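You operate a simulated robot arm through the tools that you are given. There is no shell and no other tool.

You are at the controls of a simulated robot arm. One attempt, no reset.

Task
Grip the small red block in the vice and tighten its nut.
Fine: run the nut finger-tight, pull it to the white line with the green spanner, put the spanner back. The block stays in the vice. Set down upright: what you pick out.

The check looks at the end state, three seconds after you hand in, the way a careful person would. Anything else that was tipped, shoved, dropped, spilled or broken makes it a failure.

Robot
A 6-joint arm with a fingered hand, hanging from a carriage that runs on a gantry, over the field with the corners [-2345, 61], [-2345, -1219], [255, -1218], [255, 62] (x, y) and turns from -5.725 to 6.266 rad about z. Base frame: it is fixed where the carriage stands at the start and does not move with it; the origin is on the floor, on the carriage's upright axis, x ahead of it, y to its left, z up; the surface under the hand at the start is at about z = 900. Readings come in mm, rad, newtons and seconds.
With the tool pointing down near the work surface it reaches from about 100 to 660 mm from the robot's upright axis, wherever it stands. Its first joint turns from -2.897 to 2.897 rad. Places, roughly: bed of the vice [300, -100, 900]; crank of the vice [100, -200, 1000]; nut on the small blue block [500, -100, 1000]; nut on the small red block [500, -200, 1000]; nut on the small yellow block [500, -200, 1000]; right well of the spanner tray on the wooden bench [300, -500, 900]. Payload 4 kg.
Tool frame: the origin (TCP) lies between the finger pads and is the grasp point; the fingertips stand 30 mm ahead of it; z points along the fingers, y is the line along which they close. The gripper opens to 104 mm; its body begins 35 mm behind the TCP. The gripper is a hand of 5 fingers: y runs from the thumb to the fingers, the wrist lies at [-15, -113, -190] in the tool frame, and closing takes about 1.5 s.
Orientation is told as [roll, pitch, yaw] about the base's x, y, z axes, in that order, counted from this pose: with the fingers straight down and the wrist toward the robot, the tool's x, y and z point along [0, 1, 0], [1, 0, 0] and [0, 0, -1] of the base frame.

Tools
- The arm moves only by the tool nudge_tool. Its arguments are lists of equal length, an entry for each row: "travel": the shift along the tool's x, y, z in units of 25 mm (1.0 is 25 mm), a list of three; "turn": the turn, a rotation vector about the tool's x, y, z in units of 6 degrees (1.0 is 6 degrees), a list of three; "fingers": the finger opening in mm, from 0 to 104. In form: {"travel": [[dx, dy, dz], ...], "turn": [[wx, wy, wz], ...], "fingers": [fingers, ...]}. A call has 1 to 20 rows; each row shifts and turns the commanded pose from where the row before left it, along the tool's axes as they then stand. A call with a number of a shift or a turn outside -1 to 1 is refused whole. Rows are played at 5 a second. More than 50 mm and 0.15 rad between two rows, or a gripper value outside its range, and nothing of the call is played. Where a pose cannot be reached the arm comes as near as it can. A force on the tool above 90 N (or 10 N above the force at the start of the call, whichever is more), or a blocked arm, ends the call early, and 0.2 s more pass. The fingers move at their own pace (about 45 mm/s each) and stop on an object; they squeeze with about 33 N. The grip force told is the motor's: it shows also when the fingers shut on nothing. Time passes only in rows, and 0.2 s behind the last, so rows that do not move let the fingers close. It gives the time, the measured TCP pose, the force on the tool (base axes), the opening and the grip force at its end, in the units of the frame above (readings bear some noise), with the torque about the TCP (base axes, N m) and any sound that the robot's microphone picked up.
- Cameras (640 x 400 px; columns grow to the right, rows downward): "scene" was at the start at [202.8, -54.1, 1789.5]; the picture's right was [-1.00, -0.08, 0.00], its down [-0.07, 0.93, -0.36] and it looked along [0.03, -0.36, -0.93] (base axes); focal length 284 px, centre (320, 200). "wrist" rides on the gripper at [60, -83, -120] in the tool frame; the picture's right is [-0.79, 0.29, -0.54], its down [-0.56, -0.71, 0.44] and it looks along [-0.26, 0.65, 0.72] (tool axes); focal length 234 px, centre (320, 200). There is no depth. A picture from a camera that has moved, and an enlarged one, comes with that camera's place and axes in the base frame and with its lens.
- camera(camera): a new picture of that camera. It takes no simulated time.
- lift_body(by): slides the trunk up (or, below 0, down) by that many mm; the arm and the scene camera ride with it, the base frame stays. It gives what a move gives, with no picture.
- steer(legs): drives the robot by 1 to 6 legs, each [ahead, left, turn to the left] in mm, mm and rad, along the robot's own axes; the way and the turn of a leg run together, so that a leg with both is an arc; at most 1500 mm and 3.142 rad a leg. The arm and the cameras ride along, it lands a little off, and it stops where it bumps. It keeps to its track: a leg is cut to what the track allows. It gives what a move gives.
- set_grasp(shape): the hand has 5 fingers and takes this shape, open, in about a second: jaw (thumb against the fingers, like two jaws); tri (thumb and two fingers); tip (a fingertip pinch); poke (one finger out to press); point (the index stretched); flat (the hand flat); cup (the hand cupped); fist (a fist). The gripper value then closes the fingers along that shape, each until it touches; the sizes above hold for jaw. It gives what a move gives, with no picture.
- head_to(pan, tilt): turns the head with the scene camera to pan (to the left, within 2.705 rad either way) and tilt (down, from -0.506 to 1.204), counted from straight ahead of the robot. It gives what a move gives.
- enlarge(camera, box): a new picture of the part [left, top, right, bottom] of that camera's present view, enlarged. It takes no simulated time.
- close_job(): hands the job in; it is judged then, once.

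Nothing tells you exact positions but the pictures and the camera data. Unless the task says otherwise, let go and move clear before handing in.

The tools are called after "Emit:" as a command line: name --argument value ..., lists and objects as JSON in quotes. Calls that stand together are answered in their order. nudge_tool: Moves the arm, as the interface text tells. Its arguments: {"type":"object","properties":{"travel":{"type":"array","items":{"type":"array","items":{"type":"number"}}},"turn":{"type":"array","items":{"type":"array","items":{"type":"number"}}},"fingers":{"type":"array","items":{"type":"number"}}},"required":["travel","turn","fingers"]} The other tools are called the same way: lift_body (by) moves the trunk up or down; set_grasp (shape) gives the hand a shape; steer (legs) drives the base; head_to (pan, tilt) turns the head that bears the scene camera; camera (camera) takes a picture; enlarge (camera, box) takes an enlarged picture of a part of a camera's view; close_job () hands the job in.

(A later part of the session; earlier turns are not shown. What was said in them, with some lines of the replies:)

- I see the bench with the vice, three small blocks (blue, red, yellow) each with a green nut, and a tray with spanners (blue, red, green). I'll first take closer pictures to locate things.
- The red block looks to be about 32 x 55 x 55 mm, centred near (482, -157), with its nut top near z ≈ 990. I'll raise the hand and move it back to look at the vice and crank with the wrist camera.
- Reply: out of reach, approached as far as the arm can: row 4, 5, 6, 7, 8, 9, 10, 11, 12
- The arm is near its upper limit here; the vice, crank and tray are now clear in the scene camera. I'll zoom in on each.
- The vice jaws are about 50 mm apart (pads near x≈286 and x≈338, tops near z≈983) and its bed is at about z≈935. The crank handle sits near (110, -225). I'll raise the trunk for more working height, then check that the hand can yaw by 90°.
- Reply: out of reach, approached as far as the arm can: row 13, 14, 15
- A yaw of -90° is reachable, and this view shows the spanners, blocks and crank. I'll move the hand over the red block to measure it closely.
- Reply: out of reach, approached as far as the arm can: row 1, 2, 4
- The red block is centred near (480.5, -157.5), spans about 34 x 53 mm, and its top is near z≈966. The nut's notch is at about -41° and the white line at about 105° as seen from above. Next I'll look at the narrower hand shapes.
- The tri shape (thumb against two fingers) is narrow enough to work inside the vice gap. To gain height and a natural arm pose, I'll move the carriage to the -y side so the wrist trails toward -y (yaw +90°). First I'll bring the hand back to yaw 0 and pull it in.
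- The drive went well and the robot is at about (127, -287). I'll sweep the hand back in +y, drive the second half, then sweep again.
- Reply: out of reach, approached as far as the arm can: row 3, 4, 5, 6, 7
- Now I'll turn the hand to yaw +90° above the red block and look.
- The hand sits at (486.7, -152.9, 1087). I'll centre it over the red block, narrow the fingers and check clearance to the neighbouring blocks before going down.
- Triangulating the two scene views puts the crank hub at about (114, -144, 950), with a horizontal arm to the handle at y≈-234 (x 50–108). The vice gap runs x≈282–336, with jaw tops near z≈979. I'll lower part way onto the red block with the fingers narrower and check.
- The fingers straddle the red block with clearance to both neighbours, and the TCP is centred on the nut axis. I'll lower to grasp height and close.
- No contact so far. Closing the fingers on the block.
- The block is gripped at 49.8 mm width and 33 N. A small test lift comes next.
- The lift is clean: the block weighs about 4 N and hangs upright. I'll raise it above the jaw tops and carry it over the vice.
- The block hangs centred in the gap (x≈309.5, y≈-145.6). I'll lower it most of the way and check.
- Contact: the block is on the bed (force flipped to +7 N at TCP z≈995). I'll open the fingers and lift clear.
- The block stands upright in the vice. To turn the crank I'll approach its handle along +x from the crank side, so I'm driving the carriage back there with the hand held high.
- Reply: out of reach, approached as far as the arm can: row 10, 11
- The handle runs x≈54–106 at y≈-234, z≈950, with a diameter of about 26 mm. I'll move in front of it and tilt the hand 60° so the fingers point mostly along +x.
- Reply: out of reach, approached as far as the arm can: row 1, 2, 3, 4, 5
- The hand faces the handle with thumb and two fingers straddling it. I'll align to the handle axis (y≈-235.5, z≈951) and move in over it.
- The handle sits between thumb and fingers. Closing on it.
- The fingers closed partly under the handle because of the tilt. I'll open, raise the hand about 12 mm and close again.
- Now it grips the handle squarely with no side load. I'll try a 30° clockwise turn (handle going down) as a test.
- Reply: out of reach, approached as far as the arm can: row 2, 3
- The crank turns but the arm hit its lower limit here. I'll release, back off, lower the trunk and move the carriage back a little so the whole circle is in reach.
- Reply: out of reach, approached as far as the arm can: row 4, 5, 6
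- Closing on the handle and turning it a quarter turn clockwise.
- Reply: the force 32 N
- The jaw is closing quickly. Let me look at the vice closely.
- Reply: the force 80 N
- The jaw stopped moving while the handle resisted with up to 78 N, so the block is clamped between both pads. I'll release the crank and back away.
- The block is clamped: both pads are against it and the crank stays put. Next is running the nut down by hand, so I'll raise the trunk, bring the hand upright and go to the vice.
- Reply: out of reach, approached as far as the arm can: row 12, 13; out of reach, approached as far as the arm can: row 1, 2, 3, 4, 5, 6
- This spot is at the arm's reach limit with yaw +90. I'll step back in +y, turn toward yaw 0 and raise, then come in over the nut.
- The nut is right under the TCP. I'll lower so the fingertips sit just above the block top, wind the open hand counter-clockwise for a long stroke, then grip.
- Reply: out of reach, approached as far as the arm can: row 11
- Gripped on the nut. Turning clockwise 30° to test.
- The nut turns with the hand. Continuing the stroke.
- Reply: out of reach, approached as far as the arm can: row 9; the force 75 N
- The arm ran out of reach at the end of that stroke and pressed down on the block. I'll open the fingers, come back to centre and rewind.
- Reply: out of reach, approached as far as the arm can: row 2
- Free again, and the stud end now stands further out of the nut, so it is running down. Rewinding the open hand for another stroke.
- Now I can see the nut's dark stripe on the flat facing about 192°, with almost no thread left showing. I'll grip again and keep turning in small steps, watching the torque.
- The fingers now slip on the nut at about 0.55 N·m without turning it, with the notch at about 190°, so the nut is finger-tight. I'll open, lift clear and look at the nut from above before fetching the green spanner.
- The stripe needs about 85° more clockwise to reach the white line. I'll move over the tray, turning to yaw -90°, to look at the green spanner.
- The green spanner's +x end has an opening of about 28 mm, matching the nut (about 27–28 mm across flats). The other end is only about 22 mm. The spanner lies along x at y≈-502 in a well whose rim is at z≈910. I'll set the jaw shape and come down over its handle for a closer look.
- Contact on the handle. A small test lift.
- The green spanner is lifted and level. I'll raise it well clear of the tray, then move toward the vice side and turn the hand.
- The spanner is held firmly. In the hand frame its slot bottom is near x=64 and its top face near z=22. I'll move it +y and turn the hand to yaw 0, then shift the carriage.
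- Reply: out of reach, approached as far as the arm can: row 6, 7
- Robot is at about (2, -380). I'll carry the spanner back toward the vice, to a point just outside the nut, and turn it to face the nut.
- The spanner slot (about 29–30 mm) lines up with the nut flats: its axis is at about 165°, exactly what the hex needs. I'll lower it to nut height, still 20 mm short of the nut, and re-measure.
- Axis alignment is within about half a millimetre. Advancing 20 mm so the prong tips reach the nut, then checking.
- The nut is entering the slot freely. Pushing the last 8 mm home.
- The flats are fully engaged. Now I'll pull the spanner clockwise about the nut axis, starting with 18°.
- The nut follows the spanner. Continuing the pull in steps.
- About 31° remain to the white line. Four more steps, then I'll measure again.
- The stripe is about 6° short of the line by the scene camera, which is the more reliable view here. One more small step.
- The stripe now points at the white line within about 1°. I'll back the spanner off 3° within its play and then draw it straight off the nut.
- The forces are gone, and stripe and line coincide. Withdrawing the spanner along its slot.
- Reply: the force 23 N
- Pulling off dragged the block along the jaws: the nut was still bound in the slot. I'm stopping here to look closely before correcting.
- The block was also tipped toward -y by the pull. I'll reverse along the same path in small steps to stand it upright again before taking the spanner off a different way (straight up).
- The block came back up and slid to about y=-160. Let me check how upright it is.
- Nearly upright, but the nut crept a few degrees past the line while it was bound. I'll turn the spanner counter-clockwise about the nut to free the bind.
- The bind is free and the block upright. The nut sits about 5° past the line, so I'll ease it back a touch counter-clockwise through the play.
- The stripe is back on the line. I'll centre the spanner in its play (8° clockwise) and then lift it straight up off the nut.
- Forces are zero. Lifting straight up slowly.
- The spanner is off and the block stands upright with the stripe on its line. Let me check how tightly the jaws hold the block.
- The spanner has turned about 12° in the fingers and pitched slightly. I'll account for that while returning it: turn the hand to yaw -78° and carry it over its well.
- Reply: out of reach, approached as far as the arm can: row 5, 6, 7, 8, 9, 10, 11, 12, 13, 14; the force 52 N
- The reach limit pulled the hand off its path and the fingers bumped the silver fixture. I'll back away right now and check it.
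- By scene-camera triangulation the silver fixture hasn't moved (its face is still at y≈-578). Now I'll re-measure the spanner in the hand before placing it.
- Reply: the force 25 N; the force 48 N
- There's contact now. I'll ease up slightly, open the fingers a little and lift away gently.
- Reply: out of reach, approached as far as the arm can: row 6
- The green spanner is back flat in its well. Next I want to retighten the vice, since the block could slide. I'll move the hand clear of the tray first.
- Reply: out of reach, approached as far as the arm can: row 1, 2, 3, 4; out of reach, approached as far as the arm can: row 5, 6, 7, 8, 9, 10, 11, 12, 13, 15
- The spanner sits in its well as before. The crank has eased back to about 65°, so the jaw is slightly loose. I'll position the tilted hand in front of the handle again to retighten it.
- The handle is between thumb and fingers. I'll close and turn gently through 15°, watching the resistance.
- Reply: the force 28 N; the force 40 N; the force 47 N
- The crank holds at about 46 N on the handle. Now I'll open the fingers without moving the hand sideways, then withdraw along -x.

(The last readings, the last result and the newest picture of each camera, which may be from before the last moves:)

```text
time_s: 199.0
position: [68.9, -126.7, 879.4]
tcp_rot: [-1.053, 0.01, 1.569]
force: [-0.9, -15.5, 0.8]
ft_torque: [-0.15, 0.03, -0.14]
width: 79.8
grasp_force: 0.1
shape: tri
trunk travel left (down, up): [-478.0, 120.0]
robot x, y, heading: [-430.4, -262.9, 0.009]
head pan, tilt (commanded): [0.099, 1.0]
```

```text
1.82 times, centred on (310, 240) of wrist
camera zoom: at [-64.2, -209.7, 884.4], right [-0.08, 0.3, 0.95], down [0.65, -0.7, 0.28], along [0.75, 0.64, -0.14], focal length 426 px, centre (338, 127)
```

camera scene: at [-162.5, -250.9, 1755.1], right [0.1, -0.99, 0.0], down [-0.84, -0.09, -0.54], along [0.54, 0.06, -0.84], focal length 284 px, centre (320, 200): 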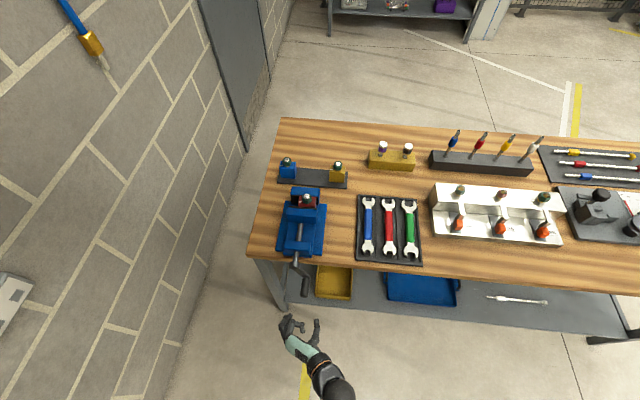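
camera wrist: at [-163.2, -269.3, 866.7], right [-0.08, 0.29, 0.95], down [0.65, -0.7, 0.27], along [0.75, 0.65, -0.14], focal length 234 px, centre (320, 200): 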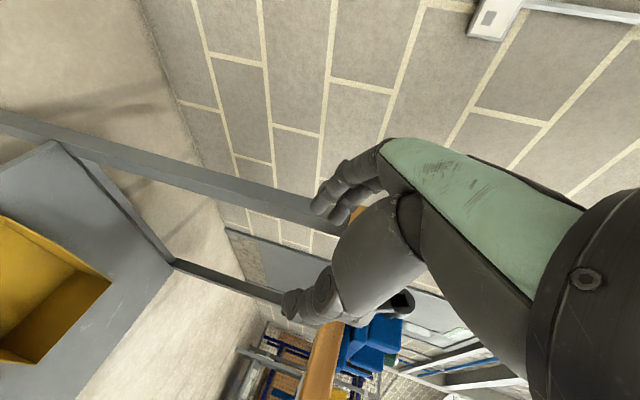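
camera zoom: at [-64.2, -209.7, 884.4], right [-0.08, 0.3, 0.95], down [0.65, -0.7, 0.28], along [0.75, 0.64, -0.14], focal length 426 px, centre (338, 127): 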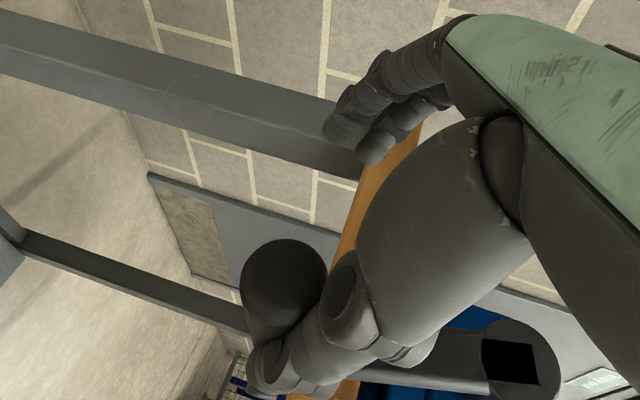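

The opened thumb still rests against the handle; at its stop it can push harder than the pinch did. I'll use that to snug the crank a little more.

Emit:
nudge_tool --travel '[[0, 0, 0], [0, 0, 0], [0, 0.2, 0], [0, 0.2, 0], [0, 0.2, 0]]' --turn '[[0, 0, 0], [0, 0, 0], [0, 0, 0], [0, 0, 0], [0, 0, 0]]' --fingers '[104, 104, 104, 104, 104]'

Emit:
enlarge --camera "scene" --box '[270, 200, 350, 330]'

Emit:
enlarge --camera "wrist" --box '[220, 130, 400, 350]'

```text
time_s: 200.2
position: [71.0, -109.7, 878.6]
tcp_rot: [-1.052, 0.007, 1.572]
force: [-2.0, -12.7, 7.9]
ft_torque: [-0.51, 0.02, -0.08]
width: 103.8
grasp_force: 0.0
shape: tri
trunk travel left (down, up): [-478.0, 120.0]
robot x, y, heading: [-432.5, -263.3, 0.007]
head pan, tilt (commanded): [0.099, 1.0]
```

```text
3.08 times, centred on (310, 265) of scene
camera zoom: at [-162.4, -251.7, 1755.3], right [0.1, -0.99, 0.0], down [-0.84, -0.09, -0.54], along [0.54, 0.06, -0.84], focal length 875 px, centre (351, 0)
```

zoom: 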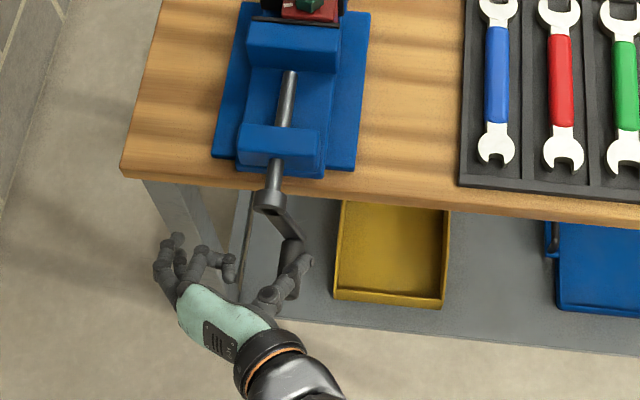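

```text
1.82 times, centred on (310, 240) of wrist
camera zoom: at [-63.6, -193.7, 886.1], right [-0.08, 0.3, 0.95], down [0.65, -0.7, 0.28], along [0.75, 0.65, -0.14], focal length 426 px, centre (338, 127)
```

zoom: 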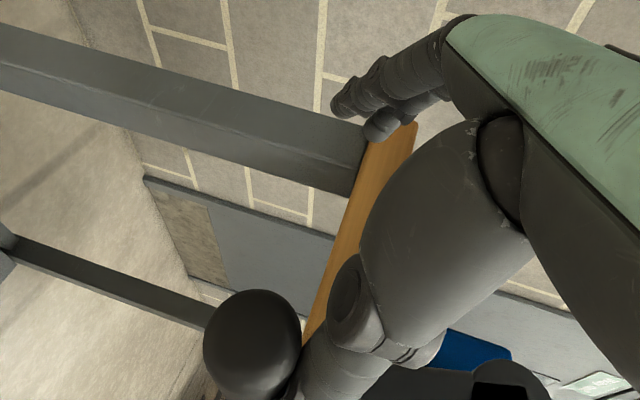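

Emit:
nudge_tool --travel '[[0, 0.25, 0], [0, 0.25, 0], [0, 0.25, 0]]' --turn '[[0, 0, 0], [0, 0, 0], [0, 0, 0]]' --fingers '[104, 104, 104]'

Emit:
enlarge --camera "scene" --box '[270, 200, 350, 330]'

Emit:
enlarge --camera "scene" --box '[290, 180, 330, 220]'

```text
time_s: 201.0
position: [66.1, -85.2, 878.6]
tcp_rot: [-1.044, 0.003, 1.577]
force: [-0.5, 0.9, -0.6]
ft_torque: [-0.01, -0.04, -0.03]
width: 104.1
grasp_force: 0.0
shape: tri
trunk travel left (down, up): [-478.0, 120.0]
robot x, y, heading: [-432.3, -260.7, 0.003]
head pan, tilt (commanded): [0.099, 1.0]
```

```text
3.08 times, centred on (310, 265) of scene
camera zoom: at [-162.5, -250.0, 1754.9], right [0.11, -0.99, 0.0], down [-0.84, -0.09, -0.54], along [0.54, 0.06, -0.84], focal length 875 px, centre (351, 0)
```

zoom: 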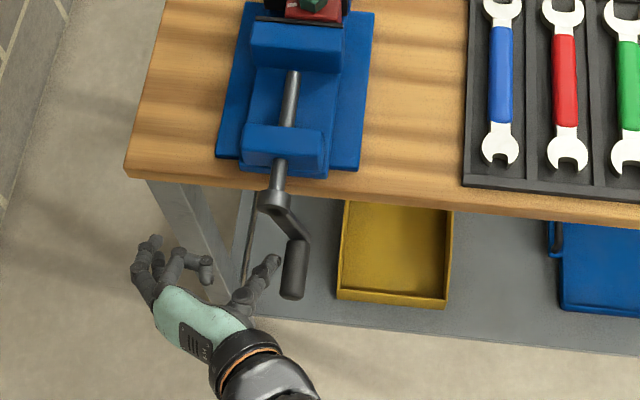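

```text
10.00 times, centred on (310, 200) of scene
camera zoom: at [-162.5, -250.0, 1754.9], right [0.11, -0.99, 0.0], down [-0.84, -0.09, -0.54], along [0.54, 0.06, -0.84], focal length 2843 px, centre (420, 200)
```

zoom: 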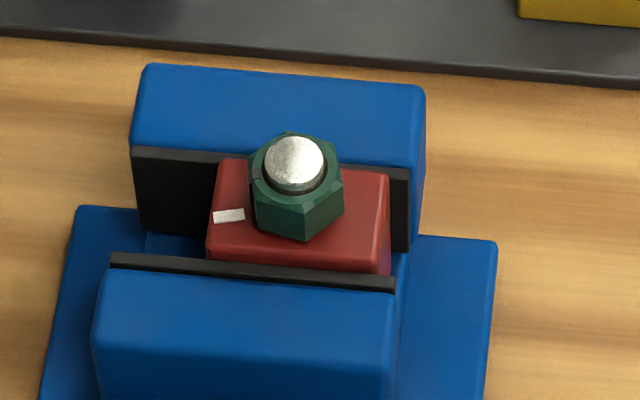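

The crank now stays at about 83° and the jaw pads are tight on both faces. I'll move the hand clear of the handle and withdraw.

Emit:
nudge_tool --travel '[[0, 0.6, 0], [0.4, 0, -0.7], [0.4, 0, -0.7], [0.4, 0, -0.7], [0.4, 0, -0.7], [0, 0, 0]]' --turn '[[0, 0, 0], [0, 0, 0], [0, 0, 0], [0, 0, 0], [0, 0, 0], [0, 0, 0]]' --fingers '[104, 104, 104, 104, 104, 104]'

Emit:
lift_body --by 120

Emit:
enlarge --camera "scene" --box '[270, 195, 350, 310]'

Emit:
enlarge --camera "scene" --box '[288, 205, 324, 241]'

```text
time_s: 202.4
position: [-9.1, -74.3, 878.2]
tcp_rot: [-1.053, 0.007, 1.568]
force: [-0.6, 0.7, 0.0]
ft_torque: [0.01, -0.03, -0.02]
width: 104.2
grasp_force: 0.1
shape: tri
trunk travel left (down, up): [-478.0, 120.0]
robot x, y, heading: [-429.4, -257.8, 0.007]
head pan, tilt (commanded): [0.099, 1.0]
```

```text
time_s: 203.9
position: [-9.9, -75.0, 998.2]
tcp_rot: [-1.05, 0.007, 1.571]
force: [0.4, -0.4, -0.3]
ft_torque: [-0.05, -0.02, 0.0]
width: 103.8
grasp_force: 0.1
shape: tri
trunk travel left (down, up): [-598.0, 0.0]
robot x, y, heading: [-432.4, -263.0, 0.011]
head pan, tilt (commanded): [0.099, 1.0]
```

```text
3.48 times, centred on (310, 252) of scene
camera zoom: at [-162.6, -250.9, 1875.1], right [0.1, -0.99, 0.0], down [-0.84, -0.09, -0.54], along [0.54, 0.06, -0.84], focal length 989 px, centre (355, 17)
```

zoom: 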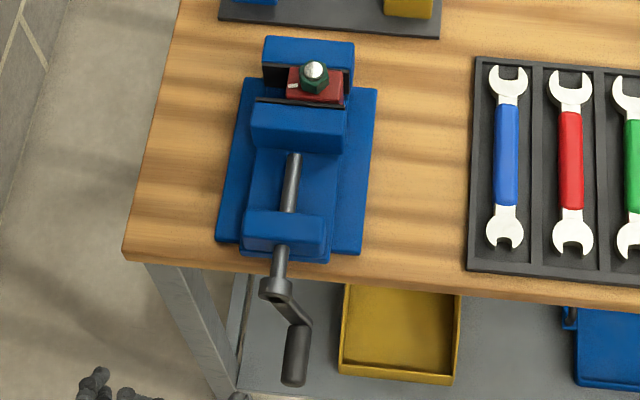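

```text
11.11 times, centred on (306, 223) of scene
camera zoom: at [-162.6, -250.9, 1875.1], right [0.1, -0.99, 0.0], down [-0.84, -0.09, -0.54], along [0.54, 0.06, -0.84], focal length 3159 px, centre (476, -56)
```

zoom: 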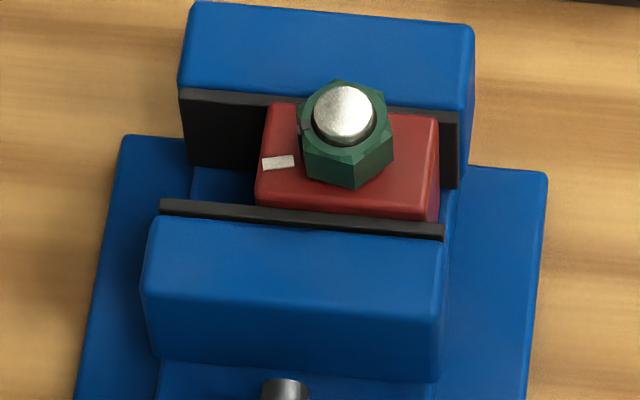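

The block is now clamped at both pads. I'll bring the hand upright and move the carriage to view the nut and line from a direction along the line, where the alignment can be judged without parallax.

Emit:
nudge_tool --travel '[[0, 0, 0], [0, 0, 0], [0, 0, 0], [0, 0, 0], [0, 0, 0], [0, 0, 0], [0, 0, 0], [0, 0, 0], [0, 0, 0], [0, 0, 0], [0, 0, -1], [0, 0, -1], [0, 0, -0.8]]' --turn '[[0, 1, 0], [0, 1, 0], [0, 1, 0], [0, 1, 0], [0, 1, 0], [0, 1, 0], [0, 1, 0], [0, 1, 0], [0, 1, 0], [0, 1, 0], [0, 0, 0], [0, 0, 0], [0, 0, 0]]' --fingers '[60, 60, 60, 60, 60, 60, 60, 60, 60, 60, 60, 60, 60]'

Emit:
nudge_tool --travel '[[0, 0, 0], [0, 0, 0], [0, 0, 0], [0, 0, 0], [0, 0, 0], [0, 0, 0], [0, 0, 0], [0, 0, 0], [0, 0, 0], [0, 0, 0], [0, 0, 0], [0, 0, 0], [0, 0, 0], [0, 0, 0], [0, 0, 0], [0, -1, 0], [0, -1, 0], [0, -1, 0], [0, -1, 0]]' --turn '[[0, 0, 1], [0, 0, 1], [0, 0, 1], [0, 0, 1], [0, 0, 1], [0, 0, 1], [0, 0, 1], [0, 0, 1], [0, 0, 1], [0, 0, 1], [0, 0, 1], [0, 0, 1], [0, 0, 1], [0, 0, 1], [0, 0, 1], [0, 0, 0], [0, 0, 0], [0, 0, 0], [0, 0, 0]]' --fingers '[60, 60, 60, 60, 60, 60, 60, 60, 60, 60, 60, 60, 60, 60, 60, 60, 60, 60, 60]'

Emit:
camera --camera "scene"

```text
time_s: 206.7
position: [-11.6, -73.4, 1067.1]
tcp_rot: [-0.004, 0.007, 1.569]
force: [-0.2, -0.1, 0.2]
ft_torque: [0.01, 0.0, 0.04]
width: 60.2
grasp_force: 0.1
shape: tri
trunk travel left (down, up): [-598.0, 0.0]
robot x, y, heading: [-428.9, -258.9, 0.006]
head pan, tilt (commanded): [0.099, 1.0]
```

```text
time_s: 210.7
position: [-107.6, -73.6, 1066.0]
tcp_rot: [-0.007, -0.006, -0.001]
force: [-0.1, 0.0, -0.2]
ft_torque: [-0.02, -0.01, 0.01]
width: 60.2
grasp_force: 0.0
shape: tri
trunk travel left (down, up): [-598.0, 0.0]
robot x, y, heading: [-430.4, -263.2, 0.004]
head pan, tilt (commanded): [0.099, 1.0]
```

```text
taken
camera scene: at [-162.5, -250.9, 1875.1], right [0.1, -0.99, 0.0], down [-0.84, -0.09, -0.54], along [0.54, 0.06, -0.84], focal length 284 px, centre (320, 200)
```

scene: 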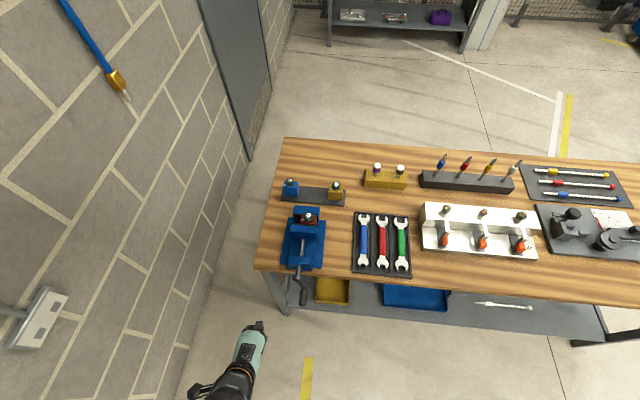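

Emit:
nudge_tool --travel '[[0, 0, -0.5], [0, 0, -0.4], [0, 0, 0]]' --turn '[[0, 0, 0], [0, 0, 0], [0, 0, 0]]' --fingers '[60, 60, 60]'

Emit:
steer --legs '[[549, 0, 0], [0, -122, 0]]'

Emit:
head_to --pan 1.5 --tilt 1.2

Emit:
camera --camera "scene"

```text
time_s: 211.5
position: [-108.8, -72.8, 1090.3]
tcp_rot: [-0.007, -0.005, 0.0]
force: [-0.3, 0.9, 0.2]
ft_torque: [-0.01, 0.01, -0.01]
width: 60.5
grasp_force: 0.0
shape: tri
trunk travel left (down, up): [-598.0, 0.0]
robot x, y, heading: [-429.1, -257.9, 0.005]
head pan, tilt (commanded): [0.099, 1.0]
```

```text
time_s: 215.5
position: [438.2, -195.8, 1089.8]
tcp_rot: [-0.006, -0.005, -0.005]
force: [0.0, 0.5, -0.7]
ft_torque: [0.0, 0.0, -0.01]
width: 60.4
grasp_force: 0.1
shape: tri
trunk travel left (down, up): [-598.0, 0.0]
robot x, y, heading: [114.0, -383.3, -0.0]
head pan, tilt (commanded): [0.099, 1.0]
```

```text
time_s: 217.0
position: [437.6, -196.6, 1089.3]
tcp_rot: [-0.008, -0.005, -0.004]
force: [-0.3, -0.3, 0.3]
ft_torque: [0.0, 0.02, -0.01]
width: 60.5
grasp_force: 0.1
shape: tri
trunk travel left (down, up): [-598.0, 0.0]
robot x, y, heading: [114.0, -381.8, -0.002]
head pan, tilt (commanded): [1.499, 1.201]
```

```text
taken
camera scene: at [317.1, -324.2, 1862.5], right [1.0, -0.07, 0.0], down [-0.07, -0.93, -0.36], along [0.03, 0.36, -0.93], focal length 284 px, centre (320, 200)
```

scene: 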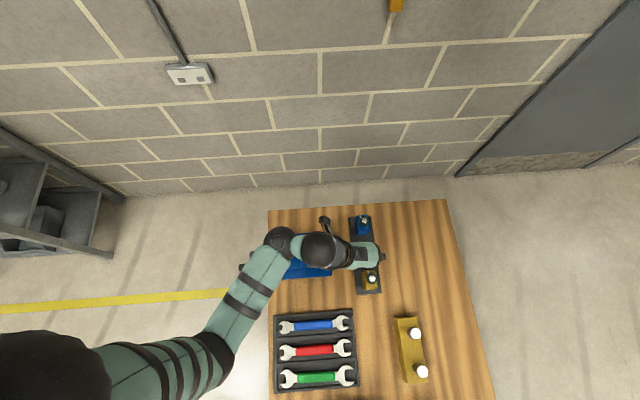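

Emit:
nudge_tool --travel '[[-1, 0, 0], [-1, 0, 0], [-1, 0, 0], [-1, 0, 0], [-1, 0, 0], [-1, 0, 0], [-1, 0, 0], [-1, 0, 0], [-1, 0, 0]]' --turn '[[0, 0, 0], [0, 0, 0], [0, 0, 0], [0, 0, 0], [0, 0, 0], [0, 0, 0], [0, 0, 0], [0, 0, 0], [0, 0, 0]]' --fingers '[60, 60, 60, 60, 60, 60, 60, 60, 60]'

Emit:
camera --camera "scene"

Emit:
enlarge --camera "scene" --box '[305, 250, 337, 274]'

```text
time_s: 219.0
position: [435.4, -420.1, 1090.6]
tcp_rot: [-0.004, -0.002, -0.007]
force: [-0.2, -0.2, -0.7]
ft_torque: [0.0, -0.01, -0.02]
width: 60.4
grasp_force: 0.0
shape: tri
trunk travel left (down, up): [-598.0, 0.0]
robot x, y, heading: [118.1, -382.6, 0.004]
head pan, tilt (commanded): [1.499, 1.201]
```

```text
taken
camera scene: at [317.0, -324.2, 1862.5], right [1.0, -0.07, 0.0], down [-0.07, -0.93, -0.36], along [0.03, 0.36, -0.93], focal length 284 px, centre (320, 200)
```

scene: 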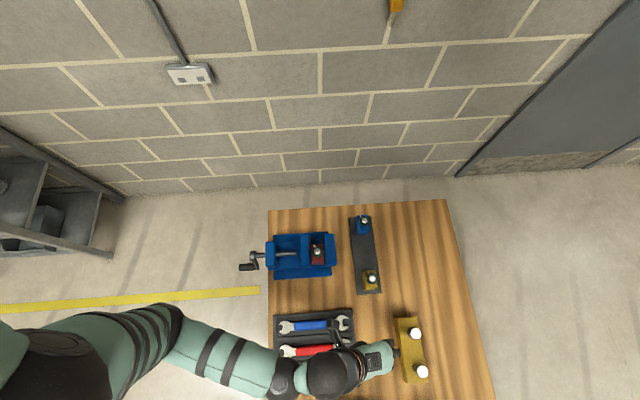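

```text
16.00 times, centred on (321, 262) of scene
camera zoom: at [317.0, -324.2, 1862.5], right [1.0, -0.07, 0.0], down [-0.07, -0.93, -0.36], along [0.03, 0.36, -0.93], focal length 4549 px, centre (304, -792)
```

zoom: 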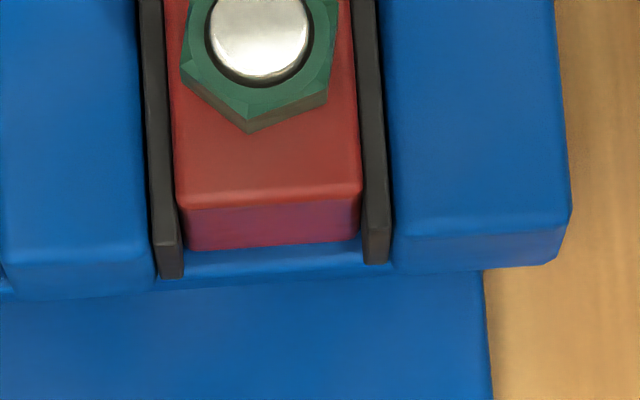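

Emit:
enlarge --camera "scene" --box '[302, 234, 334, 258]'

Emit:
enlarge --camera "scene" --box '[235, 225, 345, 290]'

```text
16.00 times, centred on (318, 246) of scene
camera zoom: at [317.0, -324.2, 1862.5], right [1.0, -0.07, 0.0], down [-0.07, -0.93, -0.36], along [0.03, 0.36, -0.93], focal length 4549 px, centre (352, -536)
```

zoom: 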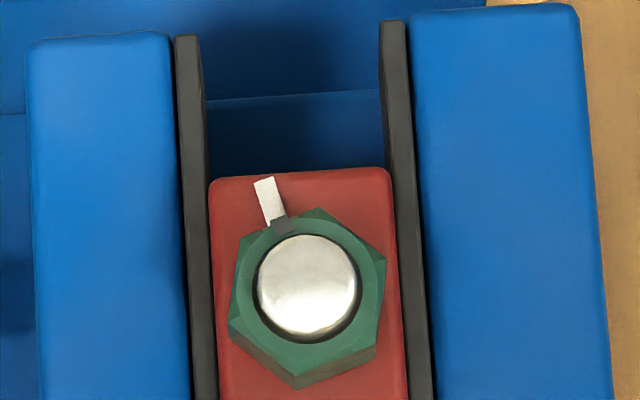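

```text
5.82 times, centred on (290, 258) of scene
camera zoom: at [317.0, -324.2, 1862.5], right [1.0, -0.07, 0.0], down [-0.07, -0.93, -0.36], along [0.03, 0.36, -0.93], focal length 1654 px, centre (494, -134)
```

zoom: 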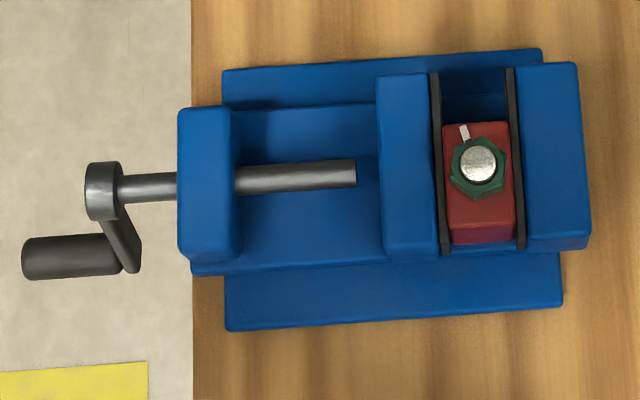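

From this view, looking nearly along the line, the nut's notch (about 104°) points at the white line (about 104–105°). The block stands upright between both pads. The green spanner was back in its well when I last saw it, and the hand is high and clear, so I'm handing in.

Emit:
close_job

```text
The job is handed in.
```

The red block is upright in the vice with its nut turned to the white line, and the green spanner is back in its well. I've handed the job in.

- **Nut:** I ran it finger-tight by hand, then pulled it round with the large end of the green spanner. My last view put the notch within about 1° of the white line. I overshot by a few degrees at one point and eased it back with the spanner.
- **Block:** it sits about 12 mm off-centre along the jaws, with both pads against it.
- **Clamp:** I'm less sure of this. Drawing the spanner off sideways dragged and tipped the block while it was still in the vice. I stood it back up, lifted the spanner straight off, and retightened the crank. The crank relaxes a little once released, so the grip is held by friction and is not very strong.
- **Bump:** while bringing the spanner back, the fingers knocked the silver fixture next to the tray with about 46 N. Measured afterwards, it had not moved.

I saw nothing else on the bench out of place.
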